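You operate a simulated robot arm through the tools that you are given. There is no shell and no other tool. Be economical: measure what you need, move in short steps, check, and stop when the job is done.

You run a simulated two-armed robot. Do the job below in one go: nothing can be reset, and whatever is moved stays where it is left.

TASK
Screw the cap back on the orange jar.

The check looks at the end state, three seconds after you hand in, the way a careful person would. Anything else that was tipped, shoved, dropped, spilled or broken makes it a failure. A push-on lid holds only when it is set on centred and level and pressed home; a screw cap is set on level and turned clockwise until tight.

THE ROBOT
Two 7-joint arms with two-finger grippers on one trunk, on a base that drives. Base frame: it is fixed to the floor where the robot stands at the start and does not move with it; the origin is under the middle of the robot, x ahead of it, y to its left, z up. Units: mm, degrees, N and s.
The left shoulder is at the start at [78, 151, 988], the right one opposite. With the tool pointing down near the work surface each hand reaches from about 240 to 780 mm from the robot's upright axis, wherever it stands, measured 20 degrees to its own side. Payload 2.54 kg a hand.
The tool frame of a hand sits at the grasp point between the pads (the TCP): z along the fingers, y along the line on which they close. The tips reach 30 mm beyond it. The gripper opens to 116 mm. The gripper's body begins 95 mm behind the TCP.
Orientation is told as [roll, pitch, yaw] about the base's x, y, z axes, in that order, counted from this pose: with the fingers straight down and closing along the base's y, the tool's x points along the base's -x, its y along +y and its z along -z.

THE INTERFACE
- The arms move only by the tool move_arm. It takes "left_motion", "right_motion" or both (then of equal length, played together; a hand with none holds still); each is a list that holds one entry, the list of rows, each a list of 7 numbers: the shift along the tool's x, y, z in units of 500 mm (1.0 is 500 mm), then the turn, a rotation vector about the tool's x, y, z in units of 180 degrees (1.0 is 180 degrees), then the opening, from 0 (shut) to 1 (fully open). In form: [[[tx, ty, tz, ax, ay, az, jaw], ...]]. A call has 1 to 12 rows; each row is the pose to reach, as a shift and turn from the pose commanded when the call began, along the tool's axes at that moment. A call with a number of a shift or a turn outside -1 to 1 is refused whole. Each row takes 0.2 s and may step no farther than 50 mm and 8.6 degrees from the row before; otherwise, or with a gripper value out of range, the whole call is refused. A pose out of reach is approached as far as the arm can. The call stops where the force on the tool passes 40 N (or 10 N more than at its start, if that is more) or the arm is blocked; 0.2 s more then pass. Each finger travels about 72 mm/s and halts on what it meets, pressing with about 31 N; the grip force reading is that of the motor and also rises with nothing between the fingers. The clock runs only during rows and for 0.2 s after the last one: add rows that repeat a pose to give the fingers time. The reply holds the time, the measured pose of the TCP, the force on the tool along the base axes, the opening and the grip force, in the units named above and with some noise, with the torque about the TCP (base axes, N m) and any sound that the robot's microphone picked up.
- Cameras (640 x 400 px; columns grow to the right, rows downward): "scene" is now at [140.3, -45.8, 1171.9]; the picture's right is [-0.54, -0.84, 0.00], its down [0.08, -0.05, -1.00] and it looks along [0.84, -0.53, 0.09] (base axes); focal length 221 px, centre (320, 200). "left" rides on the left gripper at [69, 15, -122] in its tool frame; the picture's right is [-0.21, 0.98, 0.00], its down [-0.83, -0.18, -0.53] and it looks along [-0.52, -0.11, 0.85] (tool axes); focal length 251 px, centre (320, 200). "right" rides on the right gripper at [69, -15, -122] in its tool frame; the picture's right is [0.21, 0.98, 0.00], its down [-0.83, 0.18, -0.53] and it looks along [-0.52, 0.11, 0.85] (tool axes); focal length 251 px, centre (320, 200). There is no depth. A picture from a camera that has moved, and an enlarged one, comes with that camera's place and axes in the base frame and with its lens.
- grab_frame(camera): a new picture of that camera. No time passes.
- slide_trunk(by): slides the trunk up (or, below 0, down) by that many mm; the arms and the scene camera ride with it, the base frame stays. It gives what a move gives, with no picture.
- drive_base(legs): drives the robot by 1 to 6 legs, each [ahead, left, turn to the left] in mm, mm and degrees, along the robot's own axes; the way and the turn of a leg run together, so that a leg with both is an arc; at most 1500 mm and 180 degrees a leg. The arms and the cameras ride along, it lands a little off, and it stops where it bumps. It gives what a move gives.
- aim_head(pan, tilt): turns the head with the scene camera to pan (to the left, within 80 degrees either way) and tilt (down, from -29 to 69), counted from straight ahead of the robot. It gives what a move gives.
- inspect(camera, box): a new picture of the part [left, top, right, bottom] of that camera's present view, enlarged. No time passes.
- sign_off(): hands the job in; it is judged then, once.

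Work in short steps. Places have to be worked out from the pictures, the camera data and where the tool is seen: move nearer, look again, correct. Check each grasp and each placing, and mend what went wrong. You have 120 turns and 100 pictures in all, those below and enlarged ones among them. Open the grippers and draw the arms clear of the work before you hand the job in, unless the task says otherwise; then end with one line.

The tools are called after ">>>" as name(argument=value, ...) on one line, values as JSON. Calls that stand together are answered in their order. move_arm: Moves the arms, as the interface text tells. Its arguments: {"type":"object","properties":{"left_motion":{"type":"array","items":{"type":"array","items":{"type":"array","items":{"type":"number"}}}},"right_motion":{"type":"array","items":{"type":"array","items":{"type":"array","items":{"type":"number"}}}}},"required":[]} The other tools are called the same way: slide_trunk (by) slides the trunk up or down; drive_base (legs) drives the base; aim_head (pan, tilt) turns the head that bears the scene camera; grab_frame (camera) takes a picture; inspect (camera, box) takes an enlarged picture of a part of a camera's view; sign_off () hands the job in.

At the start:

```text
time: 0.0
left_tool_pos: [406.5, -27.5, 1196.1]
left_ee_rot: [0.0, 0.0, 0.1]
left_wrist_force: [1.1, -0.5, -0.1]
left_wrist_torque: [-0.04, 0.0, -0.01]
left_gripper_width: 116.0
left_gripper_force: 0.0
right_tool_pos: [324.1, -397.0, 1198.8]
right_ee_rot: [0.1, 0.1, 0.0]
right_wrist_force: [-0.8, -0.2, -0.4]
right_wrist_torque: [0.01, 0.0, 0.02]
right_gripper_width: 115.9
right_gripper_force: 0.0
trunk travel left (down, up): [-225.0, 64.0]
robot x, y, heading: [0.0, -0.7, 0.1]
head pan, tilt: [-32.4, -5.4]
```

scene: 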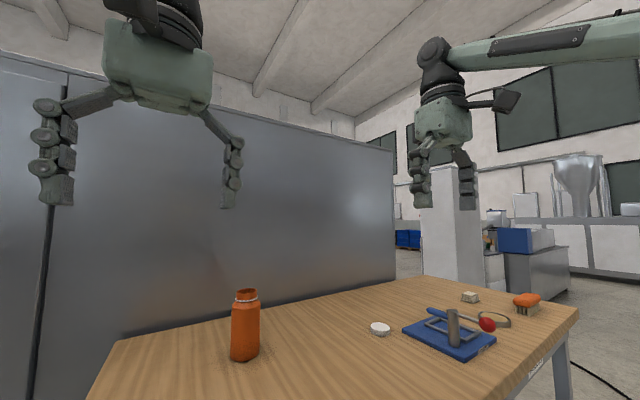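
right: 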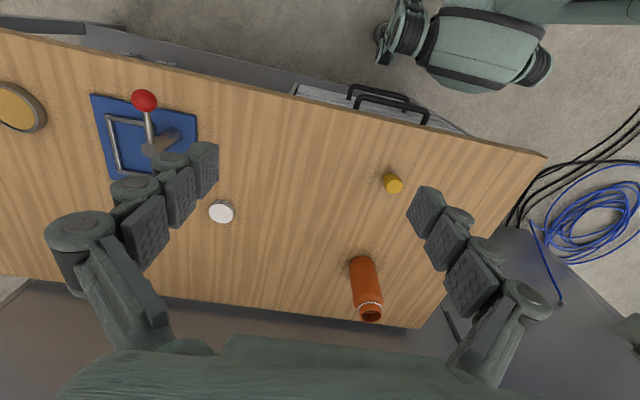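
left: 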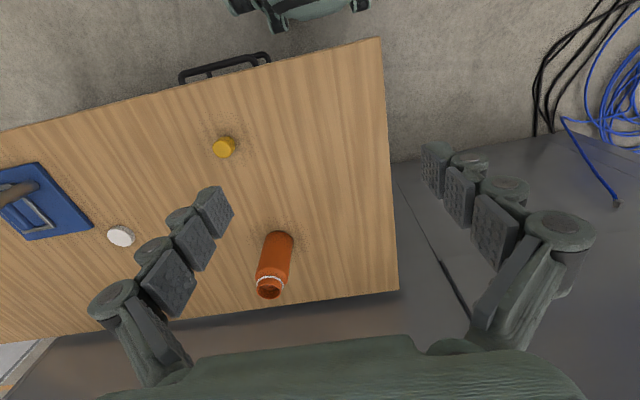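

The jar stands upright and open. There are two candidate caps, one white and one yellow. I'll look closer at all of them.

>>> aim_head(pan=-32, tilt=40)

>>> inspect(camera="right", box=[180, 140, 440, 330])

>>> inspect(camera="left", box=[80, 110, 320, 310])

>>> grab_frame(camera="scene")

```text
time: 1.1
left_tool_pos: [406.6, -26.7, 1195.0]
left_ee_rot: [-0.1, 0.0, 0.1]
left_wrist_force: [0.8, 0.3, 0.0]
left_wrist_torque: [0.02, -0.01, 0.01]
left_gripper_width: 115.8
left_gripper_force: 0.1
right_tool_pos: [324.7, -398.0, 1199.2]
right_ee_rot: [0.0, 0.0, 0.0]
right_wrist_force: [-0.1, -0.1, 0.0]
right_wrist_torque: [-0.04, -0.01, -0.04]
right_gripper_width: 116.0
right_gripper_force: 0.1
trunk travel left (down, up): [-225.0, 64.0]
robot x, y, heading: [-2.4, 0.6, 0.0]
head pan, tilt: [-32.0, 40.0]
```

```text
2.11 times, centred on (310, 235) of right
camera zoom: at [254.6, -412.7, 1320.0], right [-0.21, 0.98, 0.0], down [0.83, 0.18, 0.53], along [0.52, 0.11, -0.85], focal length 529 px, centre (341, 126)
```

zoom: 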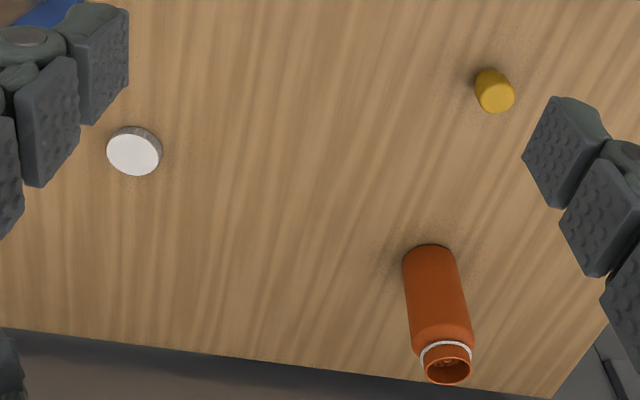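

```text
2.00 times, centred on (200, 210) of left
camera zoom: at [337.6, -11.6, 1316.5], right [0.21, 0.98, 0.0], down [0.83, -0.18, 0.53], along [0.52, -0.12, -0.85], focal length 503 px, centre (560, 180)
```

zoom: 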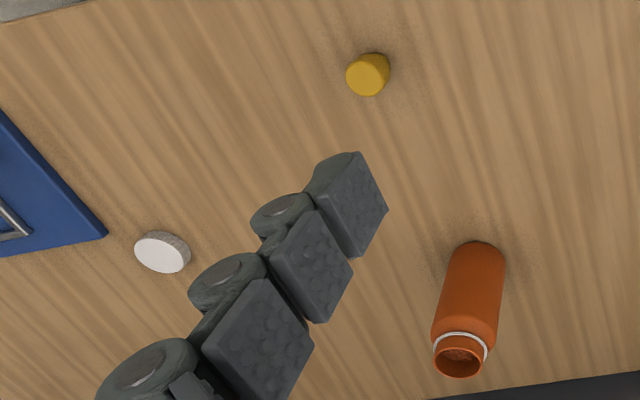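

```text
94 pictures are left
camera scene: at [138.7, -44.2, 1099.9], right [-0.53, -0.85, 0.0], down [-0.54, 0.34, -0.77], along [0.65, -0.41, -0.64], focal length 221 px, centre (320, 200)
```

scene: 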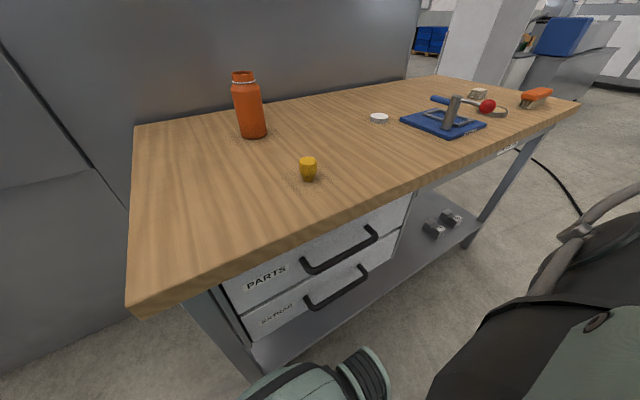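

From triangulation, the jar mouth is near (724,-201,991), the white cap near (620,-562,854), and the yellow bung near (461,-221,881). I'll drive sideways to the right so both are in reach, then look down to check clearance in front of the base.

>>> drive_base(legs=[[0, -260, 0]])

>>> aim_head(pan=0, tilt=69)

>>> grab_frame(camera="scene")

>>> grab_frame(camera="right")

```text
time: 4.2
left_tool_pos: [408.6, -284.6, 1194.8]
left_ee_rot: [0.0, 0.0, 0.5]
left_wrist_force: [-0.3, 0.4, -0.5]
left_wrist_torque: [0.0, 0.02, -0.02]
left_gripper_width: 116.0
left_gripper_force: 0.1
right_tool_pos: [328.3, -655.7, 1198.5]
right_ee_rot: [0.0, -0.1, 0.5]
right_wrist_force: [-0.2, 0.0, 0.0]
right_wrist_torque: [0.02, 0.01, 0.03]
right_gripper_width: 116.0
right_gripper_force: 0.0
trunk travel left (down, up): [-225.0, 64.0]
robot x, y, heading: [0.8, -255.9, 0.5]
head pan, tilt: [-32.0, 40.0]
```

```text
time: 5.2
left_tool_pos: [406.6, -285.3, 1195.3]
left_ee_rot: [-0.1, 0.0, 0.5]
left_wrist_force: [0.6, 0.4, -0.2]
left_wrist_torque: [0.01, 0.0, 0.02]
left_gripper_width: 116.1
left_gripper_force: 0.1
right_tool_pos: [328.6, -654.4, 1199.9]
right_ee_rot: [0.0, 0.0, 0.5]
right_wrist_force: [0.0, -0.2, 0.0]
right_wrist_torque: [-0.02, -0.01, 0.02]
right_gripper_width: 116.2
right_gripper_force: 0.0
trunk travel left (down, up): [-225.0, 64.0]
robot x, y, heading: [3.1, -259.6, 0.3]
head pan, tilt: [0.0, 68.8]
```

```text
93 pictures are left
camera scene: at [123.6, -258.6, 1063.7], right [0.01, -1.0, 0.0], down [-0.93, -0.01, -0.36], along [0.36, 0.0, -0.93], focal length 221 px, centre (320, 200)
```

scene: 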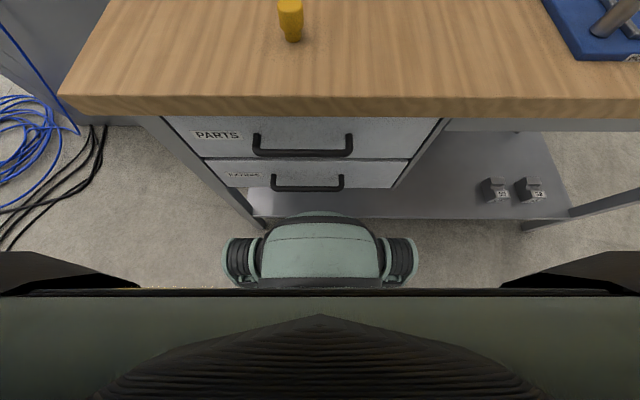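

```text
92 pictures are left
camera right: at [259.1, -671.0, 1320.0], right [-0.22, 0.97, 0.0], down [0.82, 0.19, 0.53], along [0.52, 0.12, -0.85], focal length 251 px, centre (320, 200)
```

right: 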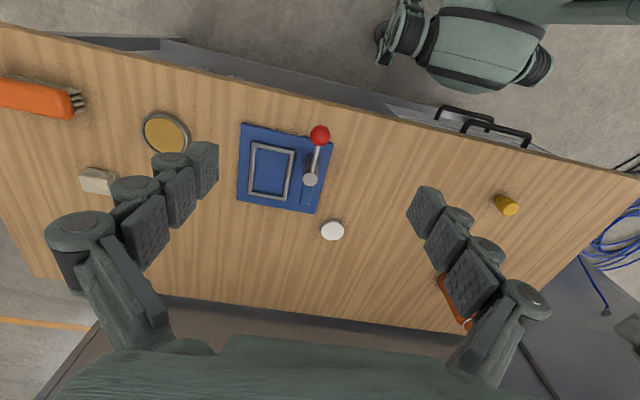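

The base is almost touching the shelf, so I won't drive further forward. I'll move the right hand to hover over the white cap.

>>> move_arm(right_motion=[[[-0.0618, 0.023, 0.05, 0, 0, 0, 1], [-0.1235, 0.046, 0.1, 0, 0, 0, 1], [-0.185, 0.069, 0.15, 0, 0, 0, 1], [-0.247, 0.092, 0.2, 0, 0, 0, 1], [-0.309, 0.115, 0.25, 0, 0, 0, 1], [-0.37, 0.138, 0.3, 0, 0, 0, 1], [-0.432, 0.161, 0.35, 0, 0, 0, 1], [-0.494, 0.184, 0.398, 0, 0, 0, 1], [-0.494, 0.184, 0.398, 0, 0, 0, 1]]])

>>> grab_frame(camera="right")

>>> grab_frame(camera="left")

```text
time: 7.2
left_tool_pos: [408.1, -283.8, 1195.3]
left_ee_rot: [0.0, 0.0, 0.5]
left_wrist_force: [0.0, -0.1, 0.0]
left_wrist_torque: [0.02, 0.0, 0.01]
left_gripper_width: 116.1
left_gripper_force: 0.0
right_tool_pos: [575.6, -558.6, 997.9]
right_ee_rot: [0.0, -0.1, 0.5]
right_wrist_force: [0.4, -0.3, -0.3]
right_wrist_torque: [0.0, 0.01, 0.01]
right_gripper_width: 116.1
right_gripper_force: 0.0
trunk travel left (down, up): [-225.0, 64.0]
robot x, y, heading: [0.6, -260.3, 0.5]
head pan, tilt: [0.0, 68.8]
```

```text
91 pictures are left
camera right: at [506.7, -575.0, 1118.1], right [-0.22, 0.97, 0.0], down [0.82, 0.19, 0.53], along [0.52, 0.12, -0.84], focal length 251 px, centre (320, 200)
```

right: 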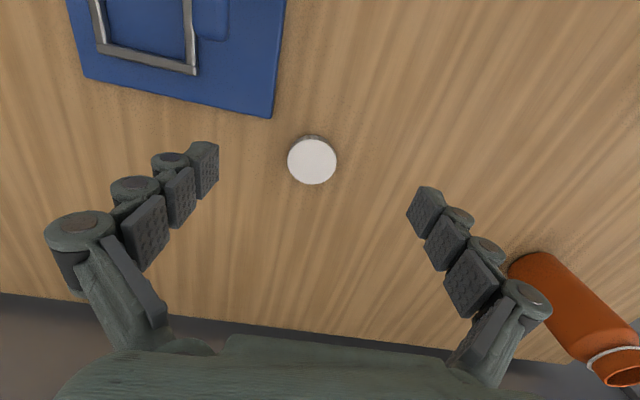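

```text
90 pictures are left
camera left: at [338.4, -269.2, 1316.7], right [0.21, 0.98, 0.0], down [0.83, -0.17, 0.53], along [0.52, -0.11, -0.84], focal length 251 px, centre (320, 200)
```

left: 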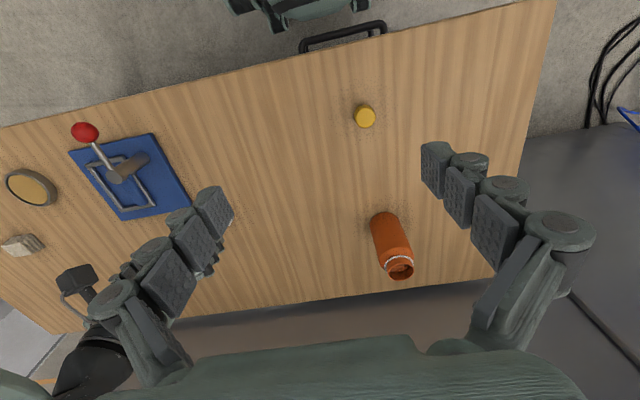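

The cap's top centre works out to about (621,-559). I'll zoom in to see which way up it is and what the jar neck looks like.

>>> inspect(camera="right", box=[270, 120, 360, 200])

>>> inspect(camera="left", box=[340, 90, 440, 290])

```text
5.00 times, centred on (315, 160) of right
camera zoom: at [506.7, -575.0, 1118.1], right [-0.22, 0.97, 0.0], down [0.82, 0.19, 0.53], along [0.52, 0.12, -0.84], focal length 1257 px, centre (345, 400)
```

zoom: 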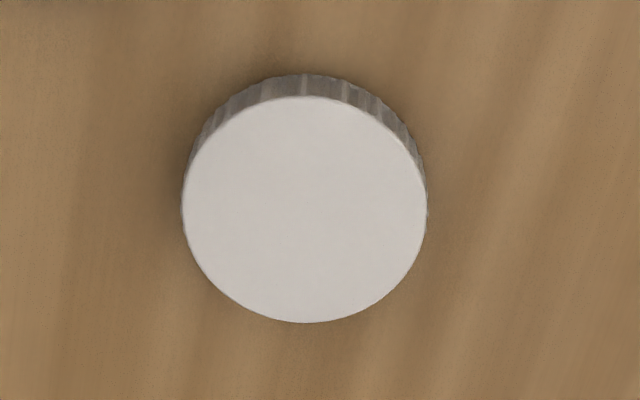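

```text
2.00 times, centred on (390, 190) of left
camera zoom: at [338.4, -269.2, 1316.7], right [0.21, 0.98, 0.0], down [0.83, -0.17, 0.53], along [0.52, -0.11, -0.84], focal length 503 px, centre (180, 220)
```

zoom: 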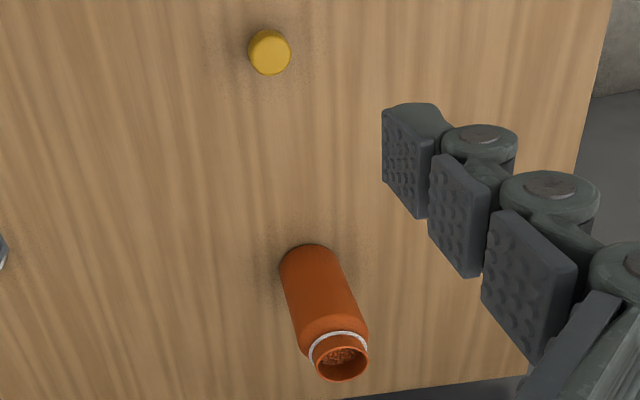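

The cap is right side up, 56 mm wide and about 15 mm tall, and the jar holds powder, so it has to stay upright. I'll tilt the left hand to a slanted forward pose beside the jar so it can hold the body.

>>> move_arm(left_motion=[[[-0.0434, 0.0497, 0.0414, 0, -0.0437, 0, 1], [-0.0869, 0.0994, 0.0829, 0, -0.0873, 0, 1], [-0.1303, 0.1491, 0.1243, 0, -0.131, 0, 1], [-0.1737, 0.1989, 0.1657, 0, -0.1746, 0, 1], [-0.2171, 0.2486, 0.2071, 0, -0.2183, 0, 1], [-0.2606, 0.2983, 0.2486, 0, -0.2619, 0, 1], [-0.304, 0.348, 0.29, 0, -0.3056, 0, 1], [-0.304, 0.348, 0.29, 0, -0.3056, 0, 1]]])

```text
time: 9.0
left_tool_pos: [557.2, -108.8, 1048.0]
left_ee_rot: [-0.1, -55.1, 0.6]
left_wrist_force: [0.0, -0.1, -0.5]
left_wrist_torque: [0.0, 0.01, -0.05]
left_gripper_width: 116.2
left_gripper_force: 0.0
right_tool_pos: [576.4, -561.0, 997.1]
right_ee_rot: [0.0, 0.0, 0.5]
right_wrist_force: [-0.4, -0.4, 0.4]
right_wrist_torque: [-0.02, -0.02, 0.01]
right_gripper_width: 116.2
right_gripper_force: 0.0
trunk travel left (down, up): [-225.0, 64.0]
robot x, y, heading: [1.2, -259.1, 0.5]
head pan, tilt: [0.0, 68.8]
```

The pitch came out as planned. Next I'll yaw the left hand about 30° so it faces the jar and move it a bit closer.

>>> move_arm(left_motion=[[[0.003, -0.008, 0.028, 0.0348, 0, 0.0244, 1], [0.006, -0.016, 0.057, 0.0696, 0, 0.0488, 1], [0.01, -0.024, 0.085, 0.1044, 0, 0.0732, 1], [0.013, -0.032, 0.114, 0.1392, 0, 0.0976, 1], [0.013, -0.032, 0.114, 0.1392, 0, 0.0976, 1]]])

>>> grab_frame(camera="left")

>>> aim_head(pan=0, tilt=25)

>>> grab_frame(camera="scene")

```text
time: 10.2
left_tool_pos: [601.0, -122.0, 1011.0]
left_ee_rot: [-0.1, -55.1, -30.0]
left_wrist_force: [0.3, -0.6, 0.2]
left_wrist_torque: [0.01, 0.03, 0.0]
left_gripper_width: 116.3
left_gripper_force: 0.1
right_tool_pos: [575.6, -558.6, 998.6]
right_ee_rot: [0.0, 0.0, 0.5]
right_wrist_force: [-0.4, 0.0, 0.4]
right_wrist_torque: [-0.02, 0.03, 0.01]
right_gripper_width: 116.0
right_gripper_force: 0.0
trunk travel left (down, up): [-225.0, 64.0]
robot x, y, heading: [0.5, -257.5, 0.7]
head pan, tilt: [0.0, 68.8]
```

```text
87 pictures are left
camera left: at [488.7, -39.0, 1023.6], right [0.6, 0.78, 0.17], down [-0.06, -0.17, 0.98], along [0.8, -0.6, -0.06], focal length 251 px, centre (320, 200)
```

left: 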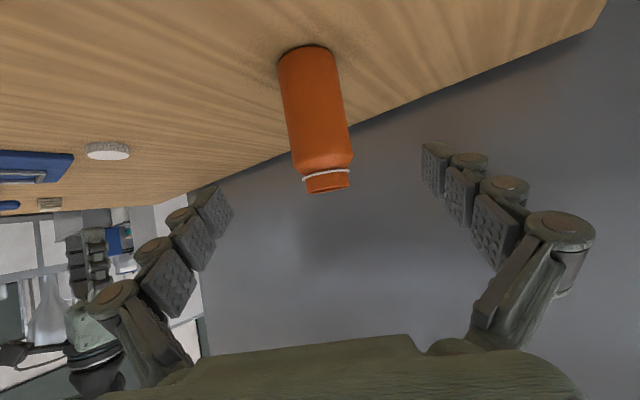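

```text
time: 11.3
left_tool_pos: [602.6, -122.5, 1011.1]
left_ee_rot: [-0.1, -55.1, -30.0]
left_wrist_force: [1.2, 0.0, 0.4]
left_wrist_torque: [0.01, -0.02, 0.0]
left_gripper_width: 116.1
left_gripper_force: 0.0
right_tool_pos: [576.1, -559.3, 997.4]
right_ee_rot: [0.0, 0.0, 0.5]
right_wrist_force: [-0.2, 0.1, 0.1]
right_wrist_torque: [0.01, -0.01, 0.0]
right_gripper_width: 115.9
right_gripper_force: 0.2
trunk travel left (down, up): [-225.0, 64.0]
robot x, y, heading: [0.4, -261.8, 0.2]
head pan, tilt: [0.0, 25.0]
```

```text
86 pictures are left
camera scene: at [159.8, -258.2, 1123.0], right [0.01, -1.0, 0.0], down [-0.42, 0.0, -0.91], along [0.91, 0.01, -0.42], focal length 221 px, centre (320, 200)
```

scene: 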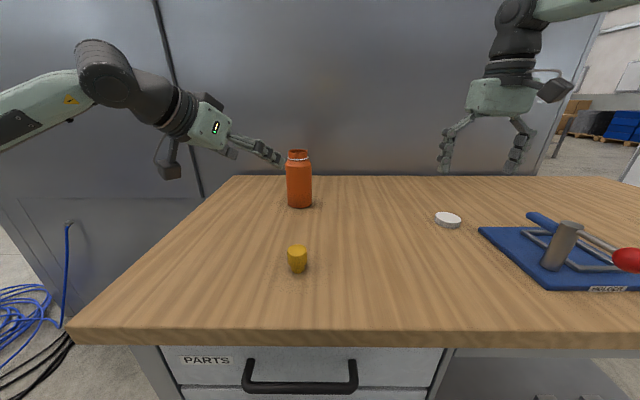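

The jar lies almost on the left hand's approach line. I'll advance along the tool axis and check before the final stretch.

>>> move_arm(left_motion=[[[0.001, -0.003, 0.06, 0, 0, 0, 1], [0.003, -0.006, 0.12, 0, 0, 0, 1], [0.004, -0.009, 0.18, 0, 0, 0, 1], [0.006, -0.011, 0.25, 0, 0, 0, 1], [0.006, -0.011, 0.25, 0, 0, 0, 1]]])

>>> grab_frame(camera="left")

>>> inspect(camera="scene", box=[180, 80, 380, 240])

```text
time: 12.5
left_tool_pos: [686.1, -180.0, 936.3]
left_ee_rot: [-0.1, -55.1, -29.9]
left_wrist_force: [0.0, 0.7, 0.2]
left_wrist_torque: [-0.01, 0.03, 0.04]
left_gripper_width: 116.1
left_gripper_force: 0.1
right_tool_pos: [577.0, -558.5, 997.3]
right_ee_rot: [0.1, 0.0, 0.5]
right_wrist_force: [-0.5, -0.5, 1.0]
right_wrist_torque: [0.0, 0.0, 0.01]
right_gripper_width: 115.9
right_gripper_force: 0.1
trunk travel left (down, up): [-225.0, 64.0]
robot x, y, heading: [2.5, -258.0, 0.4]
head pan, tilt: [0.0, 25.0]
```

```text
85 pictures are left
camera left: at [573.1, -96.4, 950.5], right [0.6, 0.78, 0.18], down [-0.06, -0.17, 0.98], along [0.8, -0.6, -0.06], focal length 251 px, centre (320, 200)
```

left: 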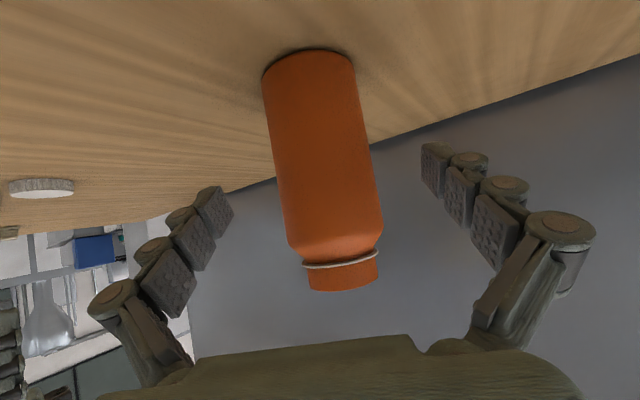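

```text
2.50 times, centred on (280, 160) of scene
camera zoom: at [159.7, -258.2, 1123.2], right [0.01, -1.0, 0.0], down [-0.42, 0.0, -0.91], along [0.91, 0.01, -0.42], focal length 553 px, centre (420, 300)
```

zoom: 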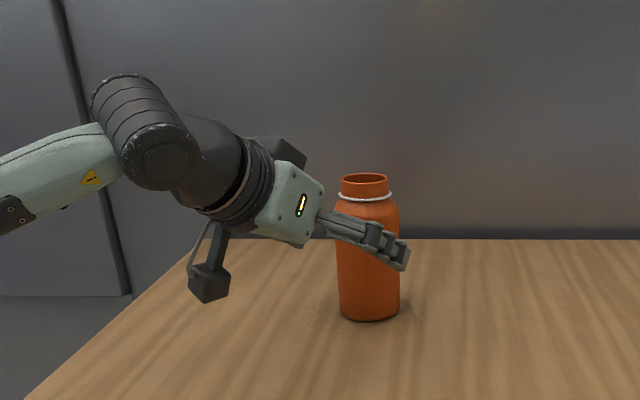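

The jar is centred between the fingers. I'll advance the last 54 mm and close on the body.

>>> move_arm(left_motion=[[[0, 0.002, 0.05, 0, 0, 0, 1], [0, 0.004, 0.107, 0, 0, 0, 1], [0, 0.004, 0.107, 0, 0, 0, 0.85], [0, 0.004, 0.107, 0, 0, 0, 0.75], [0, 0.004, 0.107, 0, 0, 0, 0.68], [0, 0.004, 0.107, 0, 0, 0, 0.6], [0, 0.004, 0.107, 0, 0, 0, 0.5], [0, 0.004, 0.107, 0, 0, 0, 0.4], [0, 0.004, 0.107, 0, 0, 0, 0.3]]])

>>> grab_frame(camera="left")

>>> inspect(camera="scene", box=[180, 80, 380, 240])

```text
time: 14.5
left_tool_pos: [725.4, -200.1, 908.3]
left_ee_rot: [-0.2, -55.1, -29.9]
left_wrist_force: [-0.6, -1.7, 0.7]
left_wrist_torque: [-0.14, 0.07, 0.0]
left_gripper_width: 64.7
left_gripper_force: 30.7
right_tool_pos: [577.2, -559.7, 997.7]
right_ee_rot: [0.0, 0.0, 0.6]
right_wrist_force: [-0.5, -0.2, 0.5]
right_wrist_torque: [-0.01, 0.01, 0.02]
right_gripper_width: 116.0
right_gripper_force: 0.1
trunk travel left (down, up): [-225.0, 64.0]
robot x, y, heading: [0.8, -260.7, 0.5]
head pan, tilt: [0.0, 25.0]
```

```text
83 pictures are left
camera left: at [612.2, -116.1, 920.4], right [0.6, 0.78, 0.18], down [-0.06, -0.17, 0.98], along [0.8, -0.6, -0.06], focal length 251 px, centre (320, 200)
```

left: 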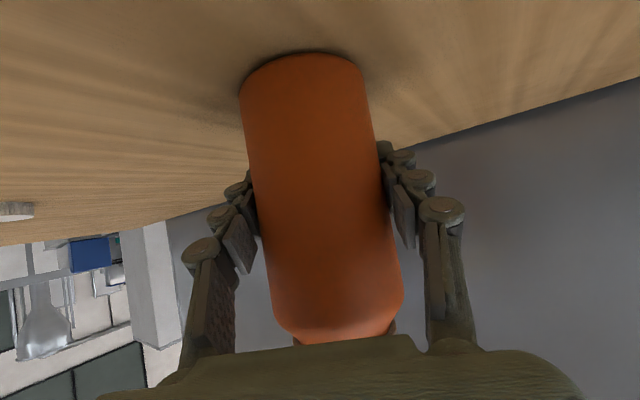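

```text
2.50 times, centred on (280, 160) of scene
camera zoom: at [159.7, -258.3, 1123.2], right [0.01, -1.0, 0.0], down [-0.42, 0.0, -0.91], along [0.91, 0.01, -0.42], focal length 553 px, centre (420, 300)
```

zoom: 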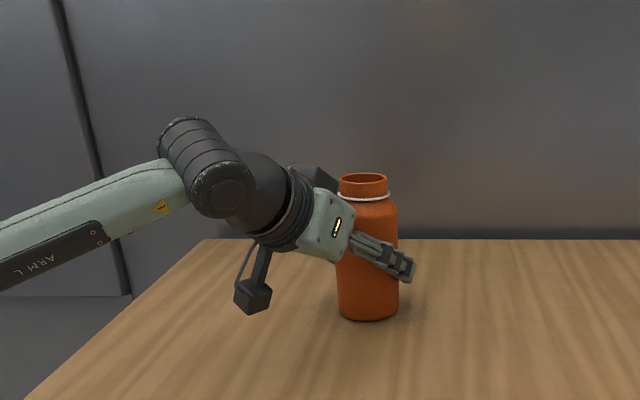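

The jar is gripped (64.7 mm) and upright. I'll lift it 12 mm, bring it to about (645,-280) where the right hand can reach comfortably, and set it down while still holding it.

>>> move_arm(left_motion=[[[-0.0098, 0, -0.0069, 0, 0, 0, 0.3], [-0.0197, 0, -0.0138, 0, 0, 0, 0.3], [-0.013, -0.044, -0.0234, 0, 0, 0, 0.3], [-0.006, -0.087, -0.033, 0, 0, 0, 0.3], [0.001, -0.131, -0.0425, 0, 0, 0, 0.3], [0.0075, -0.175, -0.052, 0, 0, 0, 0.3], [0.014, -0.2186, -0.0616, 0, 0, 0, 0.3], [0.014, -0.2186, -0.0616, 0, 0, 0, 0.3]]])

>>> inspect(camera="scene", box=[220, 80, 420, 240])

```text
time: 16.3
left_tool_pos: [642.0, -277.9, 917.9]
left_ee_rot: [0.0, -55.0, -30.1]
left_wrist_force: [0.1, 0.0, -4.1]
left_wrist_torque: [-0.03, 0.02, -0.01]
left_gripper_width: 64.9
left_gripper_force: 31.0
right_tool_pos: [576.7, -558.8, 997.3]
right_ee_rot: [0.0, 0.0, 0.5]
right_wrist_force: [0.2, 0.6, 1.0]
right_wrist_torque: [-0.04, 0.0, -0.03]
right_gripper_width: 116.0
right_gripper_force: 0.1
trunk travel left (down, up): [-225.0, 64.0]
robot x, y, heading: [0.6, -259.5, 0.6]
head pan, tilt: [0.0, 25.0]
```

```text
2.50 times, centred on (320, 160) of scene
camera zoom: at [160.1, -258.2, 1123.1], right [0.01, -1.0, 0.0], down [-0.42, 0.0, -0.91], along [0.91, 0.01, -0.42], focal length 553 px, centre (320, 300)
```

zoom: 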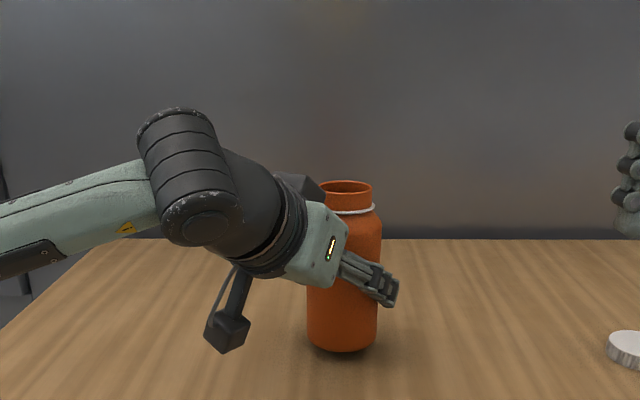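

It is lifted and level, and reads about 0.4 kg. I'll lower it back onto the table gently.

>>> move_arm(left_motion=[[[0.0066, 0, 0.0046, 0, 0, 0, 0.3], [0.0131, 0, 0.0092, 0, 0, 0, 0.3], [0.0164, 0, 0.0115, 0, 0, 0, 0.3], [0.0189, 0, 0.0132, 0, 0, 0, 0.3], [0.0189, 0, 0.0132, 0, 0, 0, 0.3]]])

>>> inspect(camera="scene", box=[260, 100, 460, 260])

>>> inspect(camera="left", box=[160, 0, 480, 200])

```text
time: 17.5
left_tool_pos: [644.1, -280.0, 907.1]
left_ee_rot: [0.1, -55.1, -30.0]
left_wrist_force: [-1.5, 0.4, 1.1]
left_wrist_torque: [-0.03, 0.19, -0.01]
left_gripper_width: 64.8
left_gripper_force: 31.3
right_tool_pos: [575.9, -558.7, 998.1]
right_ee_rot: [0.0, 0.1, 0.5]
right_wrist_force: [0.7, -0.7, -0.2]
right_wrist_torque: [-0.04, 0.03, -0.01]
right_gripper_width: 115.7
right_gripper_force: 0.1
trunk travel left (down, up): [-225.0, 64.0]
robot x, y, heading: [2.4, -260.8, 0.9]
head pan, tilt: [0.0, 25.0]
```

```text
2.50 times, centred on (360, 180) of scene
camera zoom: at [159.6, -258.2, 1123.2], right [0.01, -1.0, 0.0], down [-0.42, 0.0, -0.91], along [0.91, 0.01, -0.42], focal length 553 px, centre (220, 250)
```

zoom: 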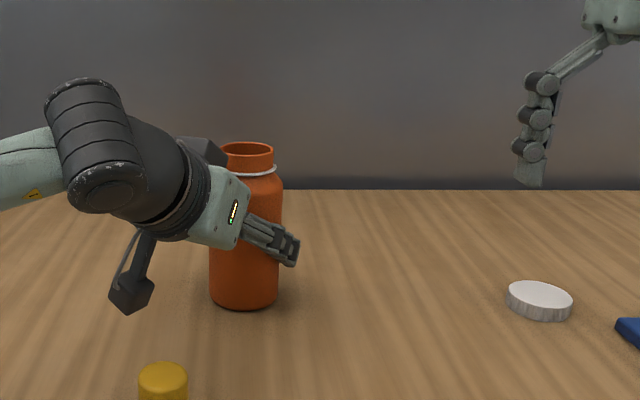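

```text
2.00 times, centred on (320, 100) of left
camera zoom: at [531.0, -197.3, 920.4], right [0.6, 0.78, 0.18], down [-0.06, -0.17, 0.98], along [0.8, -0.6, -0.06], focal length 503 px, centre (320, 400)
```

zoom: 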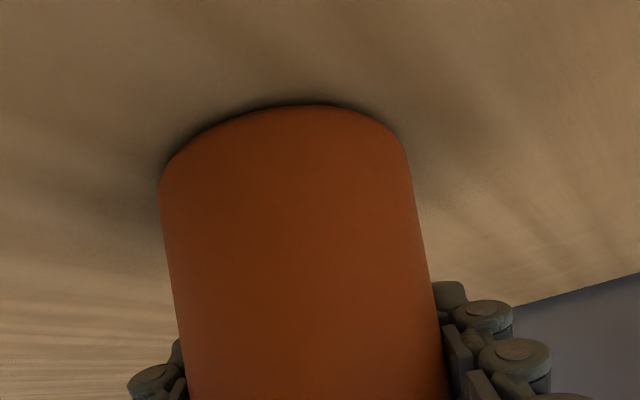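

The jar sits flat and is still held. Now I'll bring the right hand down over the cap.

>>> move_arm(right_motion=[[[-0.046, 0.001, 0.05, 0, 0, 0, 0.9], [-0.092, 0.002, 0.11, 0, 0, 0, 0.75], [-0.092, 0.002, 0.156, 0, 0, 0, 0.75], [-0.092, 0.002, 0.156, 0, 0, 0, 0.75]]])

>>> grab_frame(camera="right")

```text
time: 18.5
left_tool_pos: [645.5, -281.0, 908.2]
left_ee_rot: [0.0, -55.1, -30.1]
left_wrist_force: [0.3, -0.1, 3.7]
left_wrist_torque: [-0.06, 0.16, 0.03]
left_gripper_width: 64.6
left_gripper_force: 31.3
right_tool_pos: [618.4, -556.8, 920.7]
right_ee_rot: [0.0, 0.0, 0.5]
right_wrist_force: [0.6, -0.5, 0.4]
right_wrist_torque: [0.0, -0.01, 0.0]
right_gripper_width: 87.0
right_gripper_force: 0.1
trunk travel left (down, up): [-225.0, 64.0]
robot x, y, heading: [1.6, -260.0, 0.5]
head pan, tilt: [0.0, 25.0]
```

```text
78 pictures are left
camera right: at [549.5, -572.8, 1041.6], right [-0.22, 0.97, 0.0], down [0.82, 0.19, 0.53], along [0.52, 0.12, -0.85], focal length 251 px, centre (320, 200)
```

right: 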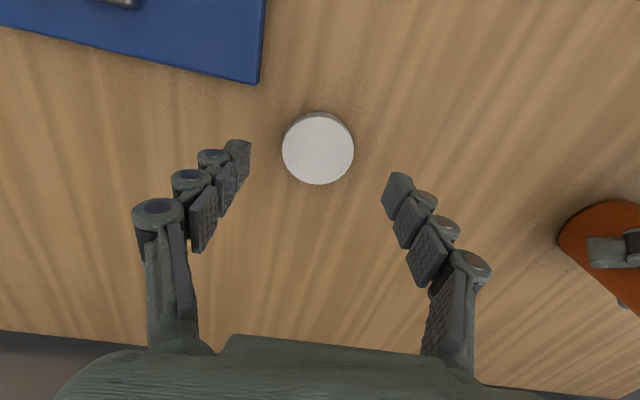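

The cap is centred under the hand at about (619,-558.5). I'll descend slowly, letting the force tell me when the tips touch the table.

>>> move_arm(right_motion=[[[0, -0.003, 0.05, 0, 0, 0, 0.7], [0, -0.003, 0.084, 0, 0, 0, 0.7], [0, -0.003, 0.09, 0, 0, 0, 0.7], [0, -0.003, 0.094, 0, 0, 0, 0.7], [0, -0.003, 0.094, 0, 0, 0, 0.7]]])

>>> grab_frame(camera="right")

>>> aim_head(pan=-40, tilt=25)

>>> grab_frame(camera="scene")

```text
time: 19.7
left_tool_pos: [643.4, -280.4, 907.3]
left_ee_rot: [0.0, -55.1, -30.1]
left_wrist_force: [0.8, 0.4, 4.2]
left_wrist_torque: [-0.05, 0.09, -0.02]
left_gripper_width: 64.9
left_gripper_force: 30.1
right_tool_pos: [620.8, -560.7, 874.8]
right_ee_rot: [0.0, -0.1, 0.5]
right_wrist_force: [-0.3, 1.0, -0.7]
right_wrist_torque: [0.03, 0.01, 0.0]
right_gripper_width: 81.1
right_gripper_force: 0.0
trunk travel left (down, up): [-225.0, 64.0]
robot x, y, heading: [-1.1, -259.5, 0.4]
head pan, tilt: [0.0, 25.0]
```

```text
77 pictures are left
camera right: at [550.7, -576.8, 995.4], right [-0.22, 0.97, 0.0], down [0.82, 0.19, 0.53], along [0.52, 0.12, -0.85], focal length 251 px, centre (320, 200)
```

right: 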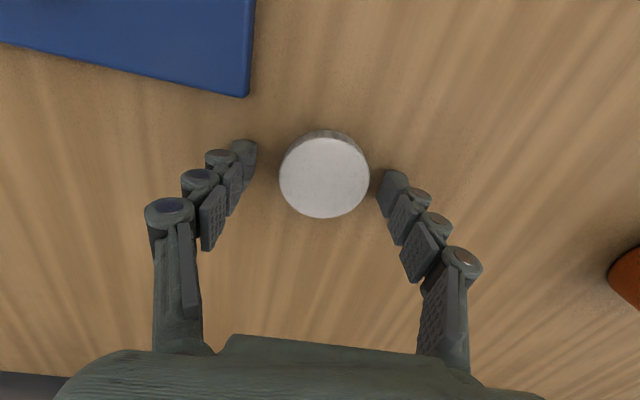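

```text
time: 20.8
left_tool_pos: [643.8, -280.2, 907.0]
left_ee_rot: [0.0, -55.1, -30.0]
left_wrist_force: [1.5, 0.0, 5.4]
left_wrist_torque: [-0.1, -0.01, 0.05]
left_gripper_width: 64.7
left_gripper_force: 30.8
right_tool_pos: [620.3, -560.2, 874.1]
right_ee_rot: [-0.1, 0.0, 0.5]
right_wrist_force: [0.4, -0.9, 0.5]
right_wrist_torque: [-0.04, 0.0, 0.01]
right_gripper_width: 80.9
right_gripper_force: 0.1
trunk travel left (down, up): [-225.0, 64.0]
robot x, y, heading: [0.1, -263.9, 0.6]
head pan, tilt: [-40.0, 25.0]
```

```text
76 pictures are left
camera scene: at [138.4, -317.5, 1123.2], right [-0.64, -0.77, 0.0], down [-0.33, 0.27, -0.91], along [0.7, -0.58, -0.42], focal length 221 px, centre (320, 200)
```

scene: 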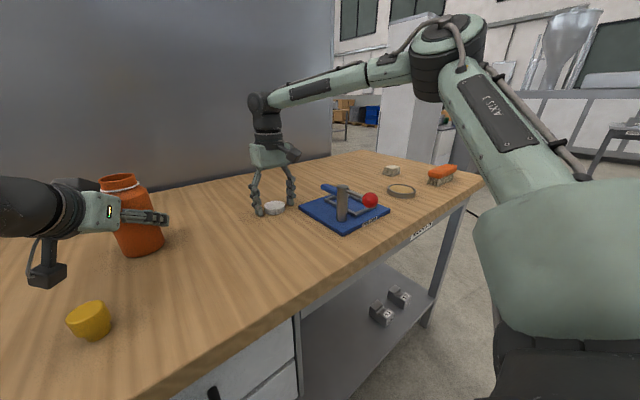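

The tips are near the table. I'll zoom in to see their height relative to the cap.

>>> inspect(camera="scene", box=[235, 160, 315, 220])

```text
6.67 times, centred on (275, 190) of scene
camera zoom: at [138.4, -317.5, 1123.2], right [-0.64, -0.77, 0.0], down [-0.33, 0.27, -0.91], along [0.7, -0.58, -0.42], focal length 1474 px, centre (620, 267)
```

zoom: 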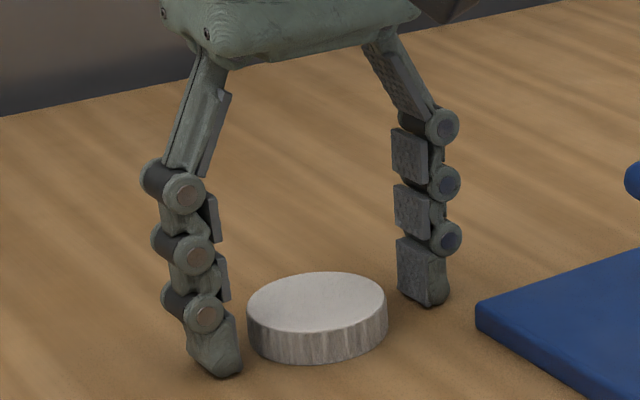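

The tips are just above the table and reach well down the cap's side. I'll close on it.

>>> move_arm(right_motion=[[[0.003, 0, 0, 0, 0, 0, 0.65], [0.003, 0, 0, 0, 0, 0, 0.58], [0.003, 0, 0, 0, 0, 0, 0.5], [0.003, 0, 0, 0, 0, 0, 0.4], [0.003, 0, 0, 0, 0, 0, 0.3], [0.003, 0, 0, 0, 0, 0, 0.3]]])

>>> inspect(camera="scene", box=[235, 160, 315, 220])

>>> grab_frame(camera="right")

```text
time: 22.2
left_tool_pos: [641.8, -278.9, 908.4]
left_ee_rot: [-0.1, -54.9, -30.0]
left_wrist_force: [1.0, -0.6, -1.4]
left_wrist_torque: [-0.03, -0.14, -0.03]
left_gripper_width: 64.8
left_gripper_force: 31.0
right_tool_pos: [619.8, -560.6, 878.4]
right_ee_rot: [-0.1, -0.4, 0.6]
right_wrist_force: [2.9, -1.2, 22.9]
right_wrist_torque: [0.06, 0.05, -0.01]
right_gripper_width: 51.5
right_gripper_force: 31.6
trunk travel left (down, up): [-225.0, 64.0]
robot x, y, heading: [4.8, -261.0, 0.4]
head pan, tilt: [-40.0, 25.0]
```

```text
6.67 times, centred on (275, 190) of scene
camera zoom: at [137.2, -316.8, 1123.6], right [-0.64, -0.77, 0.0], down [-0.32, 0.27, -0.91], along [0.7, -0.58, -0.42], focal length 1474 px, centre (620, 267)
```

zoom: 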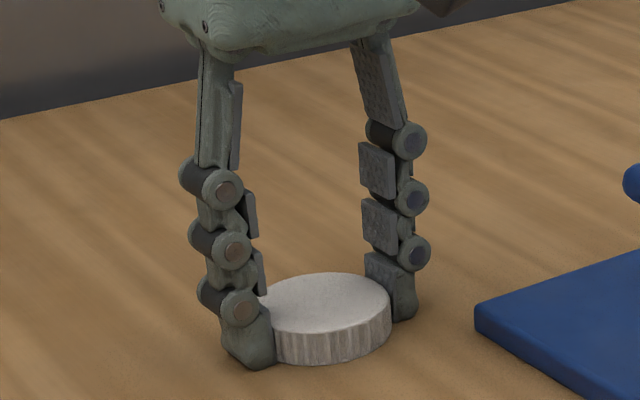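

```text
73 pictures are left
camera right: at [549.2, -576.2, 999.0], right [-0.22, 0.97, 0.0], down [0.82, 0.19, 0.54], along [0.53, 0.12, -0.84], focal length 251 px, centre (320, 200)
```

right: 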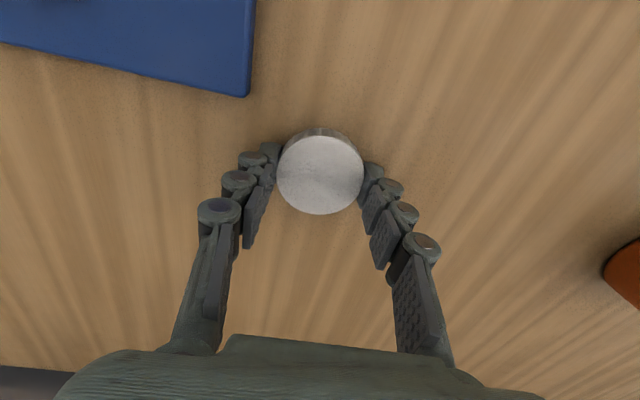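

The cap is gripped (51.5 mm), with the tips lightly pressing on the table. I'll lift straight up and check that it came along level.

>>> move_arm(right_motion=[[[0, 0, -0.012, 0, 0, 0, 0.3], [0, 0, -0.03, 0, 0, 0, 0.3], [0, 0, -0.1, 0, 0, 0, 0.3], [0, 0, -0.18, 0, 0, 0, 0.3], [0, 0, -0.26, 0, 0, 0, 0.3], [0, 0, -0.34, 0, 0, 0, 0.3], [0, 0, -0.36, 0, 0, 0, 0.3], [0, 0, -0.36, 0, 0, 0, 0.3]]])

>>> grab_frame(camera="right")

>>> grab_frame(camera="scene")

```text
time: 24.0
left_tool_pos: [643.5, -282.3, 907.6]
left_ee_rot: [0.0, -55.1, -30.0]
left_wrist_force: [0.5, -0.2, 4.5]
left_wrist_torque: [0.0, 0.02, 0.05]
left_gripper_width: 64.8
left_gripper_force: 30.9
right_tool_pos: [616.1, -558.7, 1055.8]
right_ee_rot: [0.0, 0.0, 0.5]
right_wrist_force: [0.3, -0.1, -0.7]
right_wrist_torque: [0.01, 0.0, 0.0]
right_gripper_width: 51.1
right_gripper_force: 30.9
trunk travel left (down, up): [-225.0, 64.0]
robot x, y, heading: [-1.8, -264.1, 0.7]
head pan, tilt: [-40.0, 25.0]
```

```text
72 pictures are left
camera right: at [547.0, -574.2, 1176.0], right [-0.22, 0.97, 0.0], down [0.82, 0.19, 0.53], along [0.52, 0.12, -0.85], focal length 251 px, centre (320, 200)
```

right: 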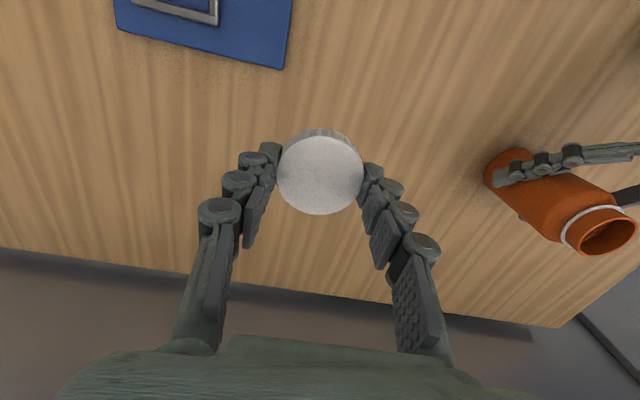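

```text
71 pictures are left
camera scene: at [138.4, -317.5, 1123.2], right [-0.64, -0.77, 0.0], down [-0.33, 0.27, -0.91], along [0.7, -0.58, -0.42], focal length 221 px, centre (320, 200)
```

scene: 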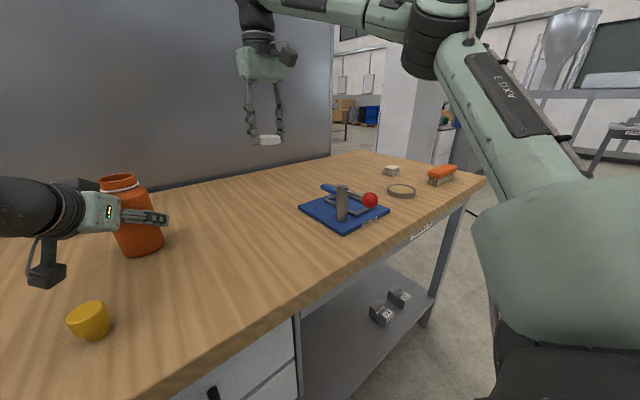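

The cap came up level and centred in the grip. I'll carry it above the jar and turn the wrist +60° on the way, which leaves more clockwise travel for screwing.

>>> move_arm(right_motion=[[[-0.007, 0.07, -0.03, 0, 0, -0.0417, 0.3], [-0.014, 0.14, -0.06, 0, 0, -0.0833, 0.3], [-0.022, 0.21, -0.09, 0, 0, -0.125, 0.3], [-0.029, 0.28, -0.108, 0, 0, -0.1667, 0.3], [-0.036, 0.35, -0.108, 0, 0, -0.2083, 0.3], [-0.043, 0.42, -0.108, 0, 0, -0.25, 0.3], [-0.05, 0.49, -0.108, 0, 0, -0.2917, 0.3], [-0.058, 0.558, -0.108, 0, 0, -0.3333, 0.3], [-0.058, 0.558, -0.108, 0, 0, -0.3333, 0.3]]])

>>> grab_frame(camera="right")

>>> aim_head(pan=0, tilt=15)

>>> grab_frame(camera="scene")

```text
time: 26.0
left_tool_pos: [644.6, -280.5, 907.9]
left_ee_rot: [-0.1, -55.1, -30.1]
left_wrist_force: [0.1, -0.1, 4.7]
left_wrist_torque: [-0.15, -0.01, -0.09]
left_gripper_width: 64.9
left_gripper_force: 30.4
right_tool_pos: [539.2, -416.6, 1064.4]
right_ee_rot: [-0.1, -0.1, 60.4]
right_wrist_force: [-1.0, 0.4, -0.1]
right_wrist_torque: [0.02, -0.05, -0.01]
right_gripper_width: 51.1
right_gripper_force: 31.0
right hand out of reach, approached as far as the arm can: row 1, 2, 3, 4, 5, 6, 7, 8, 9
trunk travel left (down, up): [-225.0, 64.0]
robot x, y, heading: [0.2, -258.5, 0.6]
head pan, tilt: [-40.0, 25.0]
```

```text
70 pictures are left
camera right: at [518.5, -485.0, 1184.6], right [-0.96, 0.3, 0.0], down [0.25, 0.81, 0.54], along [0.16, 0.51, -0.84], focal length 251 px, centre (320, 200)
```

right: 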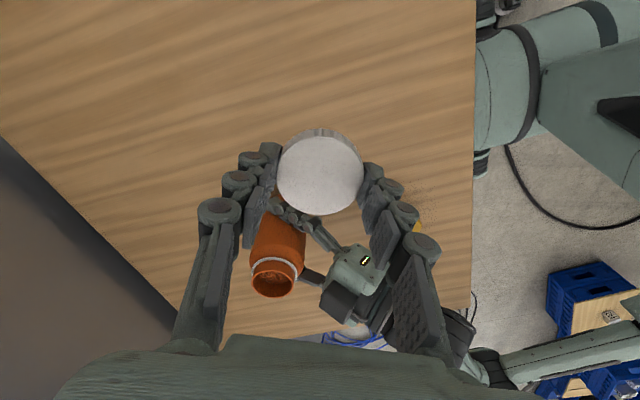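

```text
time: 27.1
left_tool_pos: [642.7, -280.7, 907.5]
left_ee_rot: [-0.1, -55.1, -30.0]
left_wrist_force: [1.3, -0.9, 5.2]
left_wrist_torque: [-0.07, 0.02, 0.01]
left_gripper_width: 64.5
left_gripper_force: 30.7
right_tool_pos: [540.8, -417.8, 1063.9]
right_ee_rot: [0.0, -0.1, 60.3]
right_wrist_force: [-0.1, 0.2, -1.0]
right_wrist_torque: [0.05, -0.03, -0.01]
right_gripper_width: 51.3
right_gripper_force: 30.9
trunk travel left (down, up): [-225.0, 64.0]
robot x, y, heading: [-0.5, -261.4, 0.5]
head pan, tilt: [0.0, 15.0]
```

```text
69 pictures are left
camera scene: at [160.6, -258.3, 1139.4], right [0.01, -1.0, 0.0], down [-0.26, 0.0, -0.97], along [0.97, 0.01, -0.26], focal length 221 px, centre (320, 200)
```

scene: 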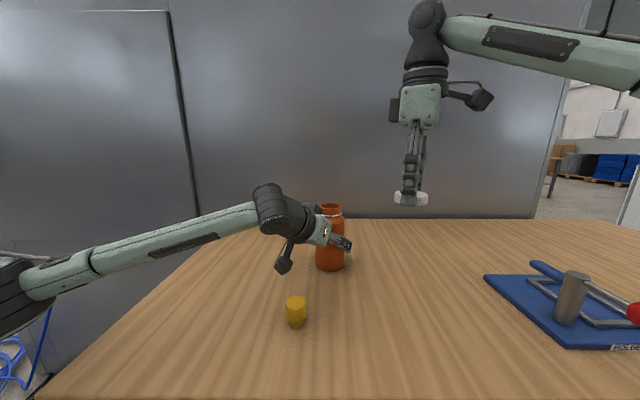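

The right hand is out of reach at that height because the wrist stands tall above the tool. I'll back the right hand off to the right, then bring the jar nearer with the left.

>>> move_arm(right_motion=[[[0.06, -0.035, 0, 0, 0, 0, 0.3], [0.12, -0.07, 0, 0, 0, 0, 0.3], [0.18, -0.105, 0, 0, 0, 0, 0.3], [0.225, -0.13, 0, 0, 0, 0, 0.3], [0.225, -0.13, 0, 0, 0, 0, 0.3]]])

```text
time: 28.3
left_tool_pos: [644.4, -280.9, 907.3]
left_ee_rot: [0.0, -55.2, -30.1]
left_wrist_force: [-0.4, -1.0, 5.2]
left_wrist_torque: [-0.09, 0.03, 0.01]
left_gripper_width: 64.6
left_gripper_force: 31.0
right_tool_pos: [542.2, -547.9, 1067.1]
right_ee_rot: [0.0, -0.1, 60.5]
right_wrist_force: [-0.6, -0.6, -0.6]
right_wrist_torque: [0.03, 0.01, 0.01]
right_gripper_width: 51.2
right_gripper_force: 31.4
trunk travel left (down, up): [-225.0, 64.0]
robot x, y, heading: [1.2, -257.6, 0.6]
head pan, tilt: [0.0, 15.0]
```

Moves are relative to the actual pose. Now I'll shift the jar to about (600,-380) and set it down.

>>> move_arm(left_motion=[[[-0.0098, 0, -0.0069, 0, 0, 0, 0.3], [-0.0197, 0, -0.0138, 0, 0, 0, 0.3], [-0.022, -0.044, -0.01, 0, 0, 0, 0.3], [-0.0247, -0.087, -0.0065, 0, 0, 0, 0.3], [-0.0272, -0.131, -0.0029, 0, 0, 0, 0.3], [-0.0297, -0.175, 0.0008, 0, 0, 0, 0.3], [-0.0322, -0.2182, 0.0044, 0, 0, 0, 0.3], [-0.0322, -0.2182, 0.0044, 0, 0, 0, 0.3], [-0.0256, -0.2182, 0.009, 0, 0, 0, 0.3], [-0.0191, -0.2182, 0.0136, 0, 0, 0, 0.3], [-0.0133, -0.2182, 0.0177, 0, 0, 0, 0.3], [-0.0133, -0.2182, 0.0177, 0, 0, 0, 0.3]]])

>>> grab_frame(camera="right")

>>> grab_frame(camera="scene")

```text
time: 30.9
left_tool_pos: [600.8, -379.9, 907.9]
left_ee_rot: [-0.1, -55.0, -30.0]
left_wrist_force: [-0.5, -0.2, -3.4]
left_wrist_torque: [-0.03, 0.03, -0.01]
left_gripper_width: 64.7
left_gripper_force: 30.8
right_tool_pos: [543.2, -547.4, 1067.1]
right_ee_rot: [0.0, 0.0, 60.6]
right_wrist_force: [0.2, -0.7, 0.0]
right_wrist_torque: [-0.01, 0.02, 0.0]
right_gripper_width: 51.2
right_gripper_force: 31.1
trunk travel left (down, up): [-225.0, 64.0]
robot x, y, heading: [1.3, -262.8, 0.4]
head pan, tilt: [0.0, 15.0]
```

```text
68 pictures are left
camera right: at [521.5, -616.0, 1187.8], right [-0.96, 0.29, 0.0], down [0.25, 0.81, 0.53], along [0.16, 0.51, -0.85], focal length 251 px, centre (320, 200)
```

right: 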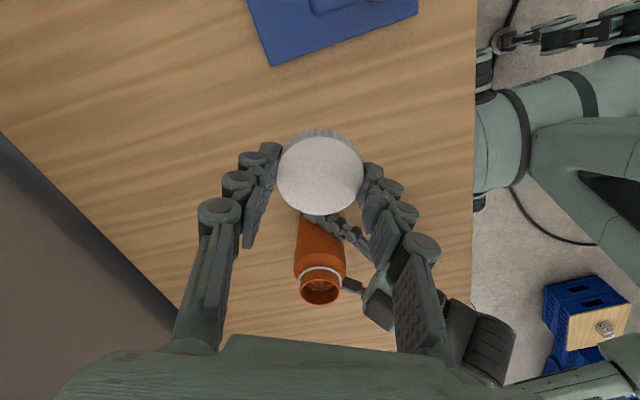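

```text
67 pictures are left
camera scene: at [161.4, -258.3, 1139.3], right [0.01, -1.0, 0.0], down [-0.26, 0.0, -0.97], along [0.97, 0.01, -0.26], focal length 221 px, centre (320, 200)
```

scene: 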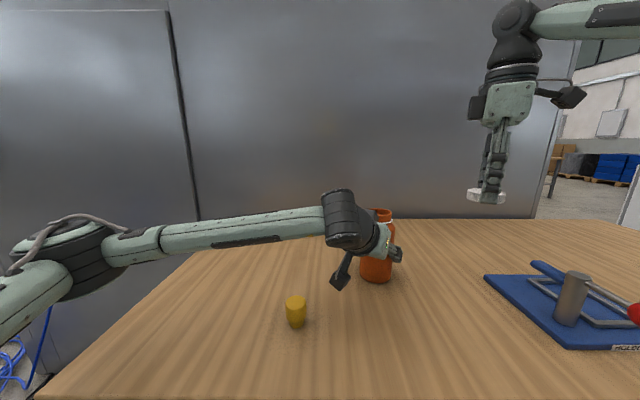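

The force suggests the jar is still hanging by a hair. I'll lower it 2 mm, and in the same call bring the right hand towards the jar.

>>> move_arm(left_motion=[[[0.0016, 0, 0.0011, 0, 0, 0, 0.3], [0.0028, 0, 0.0019, 0, 0, 0, 0.3], [0.0033, 0, 0.0023, 0, 0, 0, 0.3], [0.0033, 0, 0.0023, 0, 0, 0, 0.3]]], right_motion=[[[-0.055, 0.022, 0, 0, 0, 0, 0.3], [-0.11, 0.044, 0, 0, 0, 0, 0.3], [-0.165, 0.066, 0, 0, 0, 0, 0.3], [-0.165, 0.066, 0, 0, 0, 0, 0.3]]])

>>> grab_frame(camera="right")

```text
time: 31.9
left_tool_pos: [600.8, -379.2, 907.5]
left_ee_rot: [-0.1, -55.2, -30.0]
left_wrist_force: [0.5, -0.9, 3.5]
left_wrist_torque: [0.12, 0.14, 0.04]
left_gripper_width: 65.0
left_gripper_force: 31.7
right_tool_pos: [553.8, -459.1, 1070.8]
right_ee_rot: [0.0, -0.1, 60.4]
right_wrist_force: [0.4, 0.2, 0.0]
right_wrist_torque: [0.02, 0.03, -0.04]
right_gripper_width: 51.4
right_gripper_force: 31.2
trunk travel left (down, up): [-225.0, 64.0]
robot x, y, heading: [-1.0, -257.1, 0.6]
head pan, tilt: [0.0, 15.0]
```

```text
66 pictures are left
camera right: at [531.6, -526.8, 1191.9], right [-0.96, 0.3, 0.0], down [0.25, 0.81, 0.53], along [0.16, 0.51, -0.85], focal length 251 px, centre (320, 200)
```

right: 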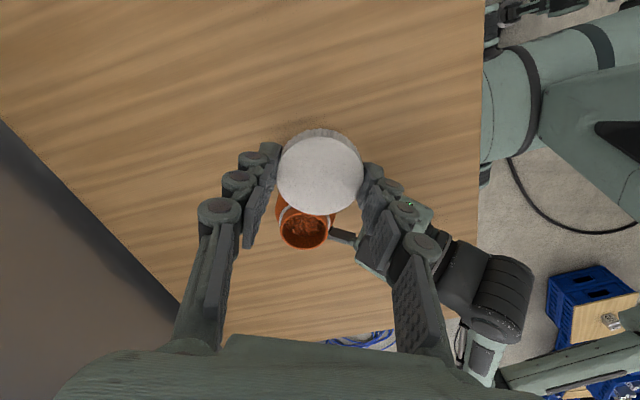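

The jar rests on the table now. I'll zoom in to pin down the mouth centre.

>>> inspect(camera="right", box=[260, 180, 360, 260])

```text
5.00 times, centred on (310, 220) of right
camera zoom: at [531.6, -526.8, 1191.9], right [-0.96, 0.3, 0.0], down [0.25, 0.81, 0.53], along [0.16, 0.51, -0.85], focal length 1257 px, centre (370, 100)
```

zoom: 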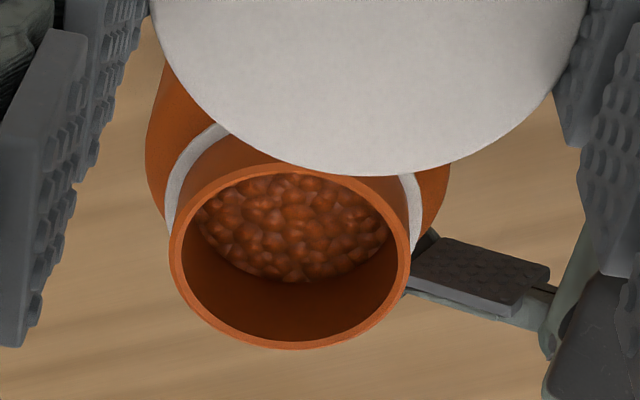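

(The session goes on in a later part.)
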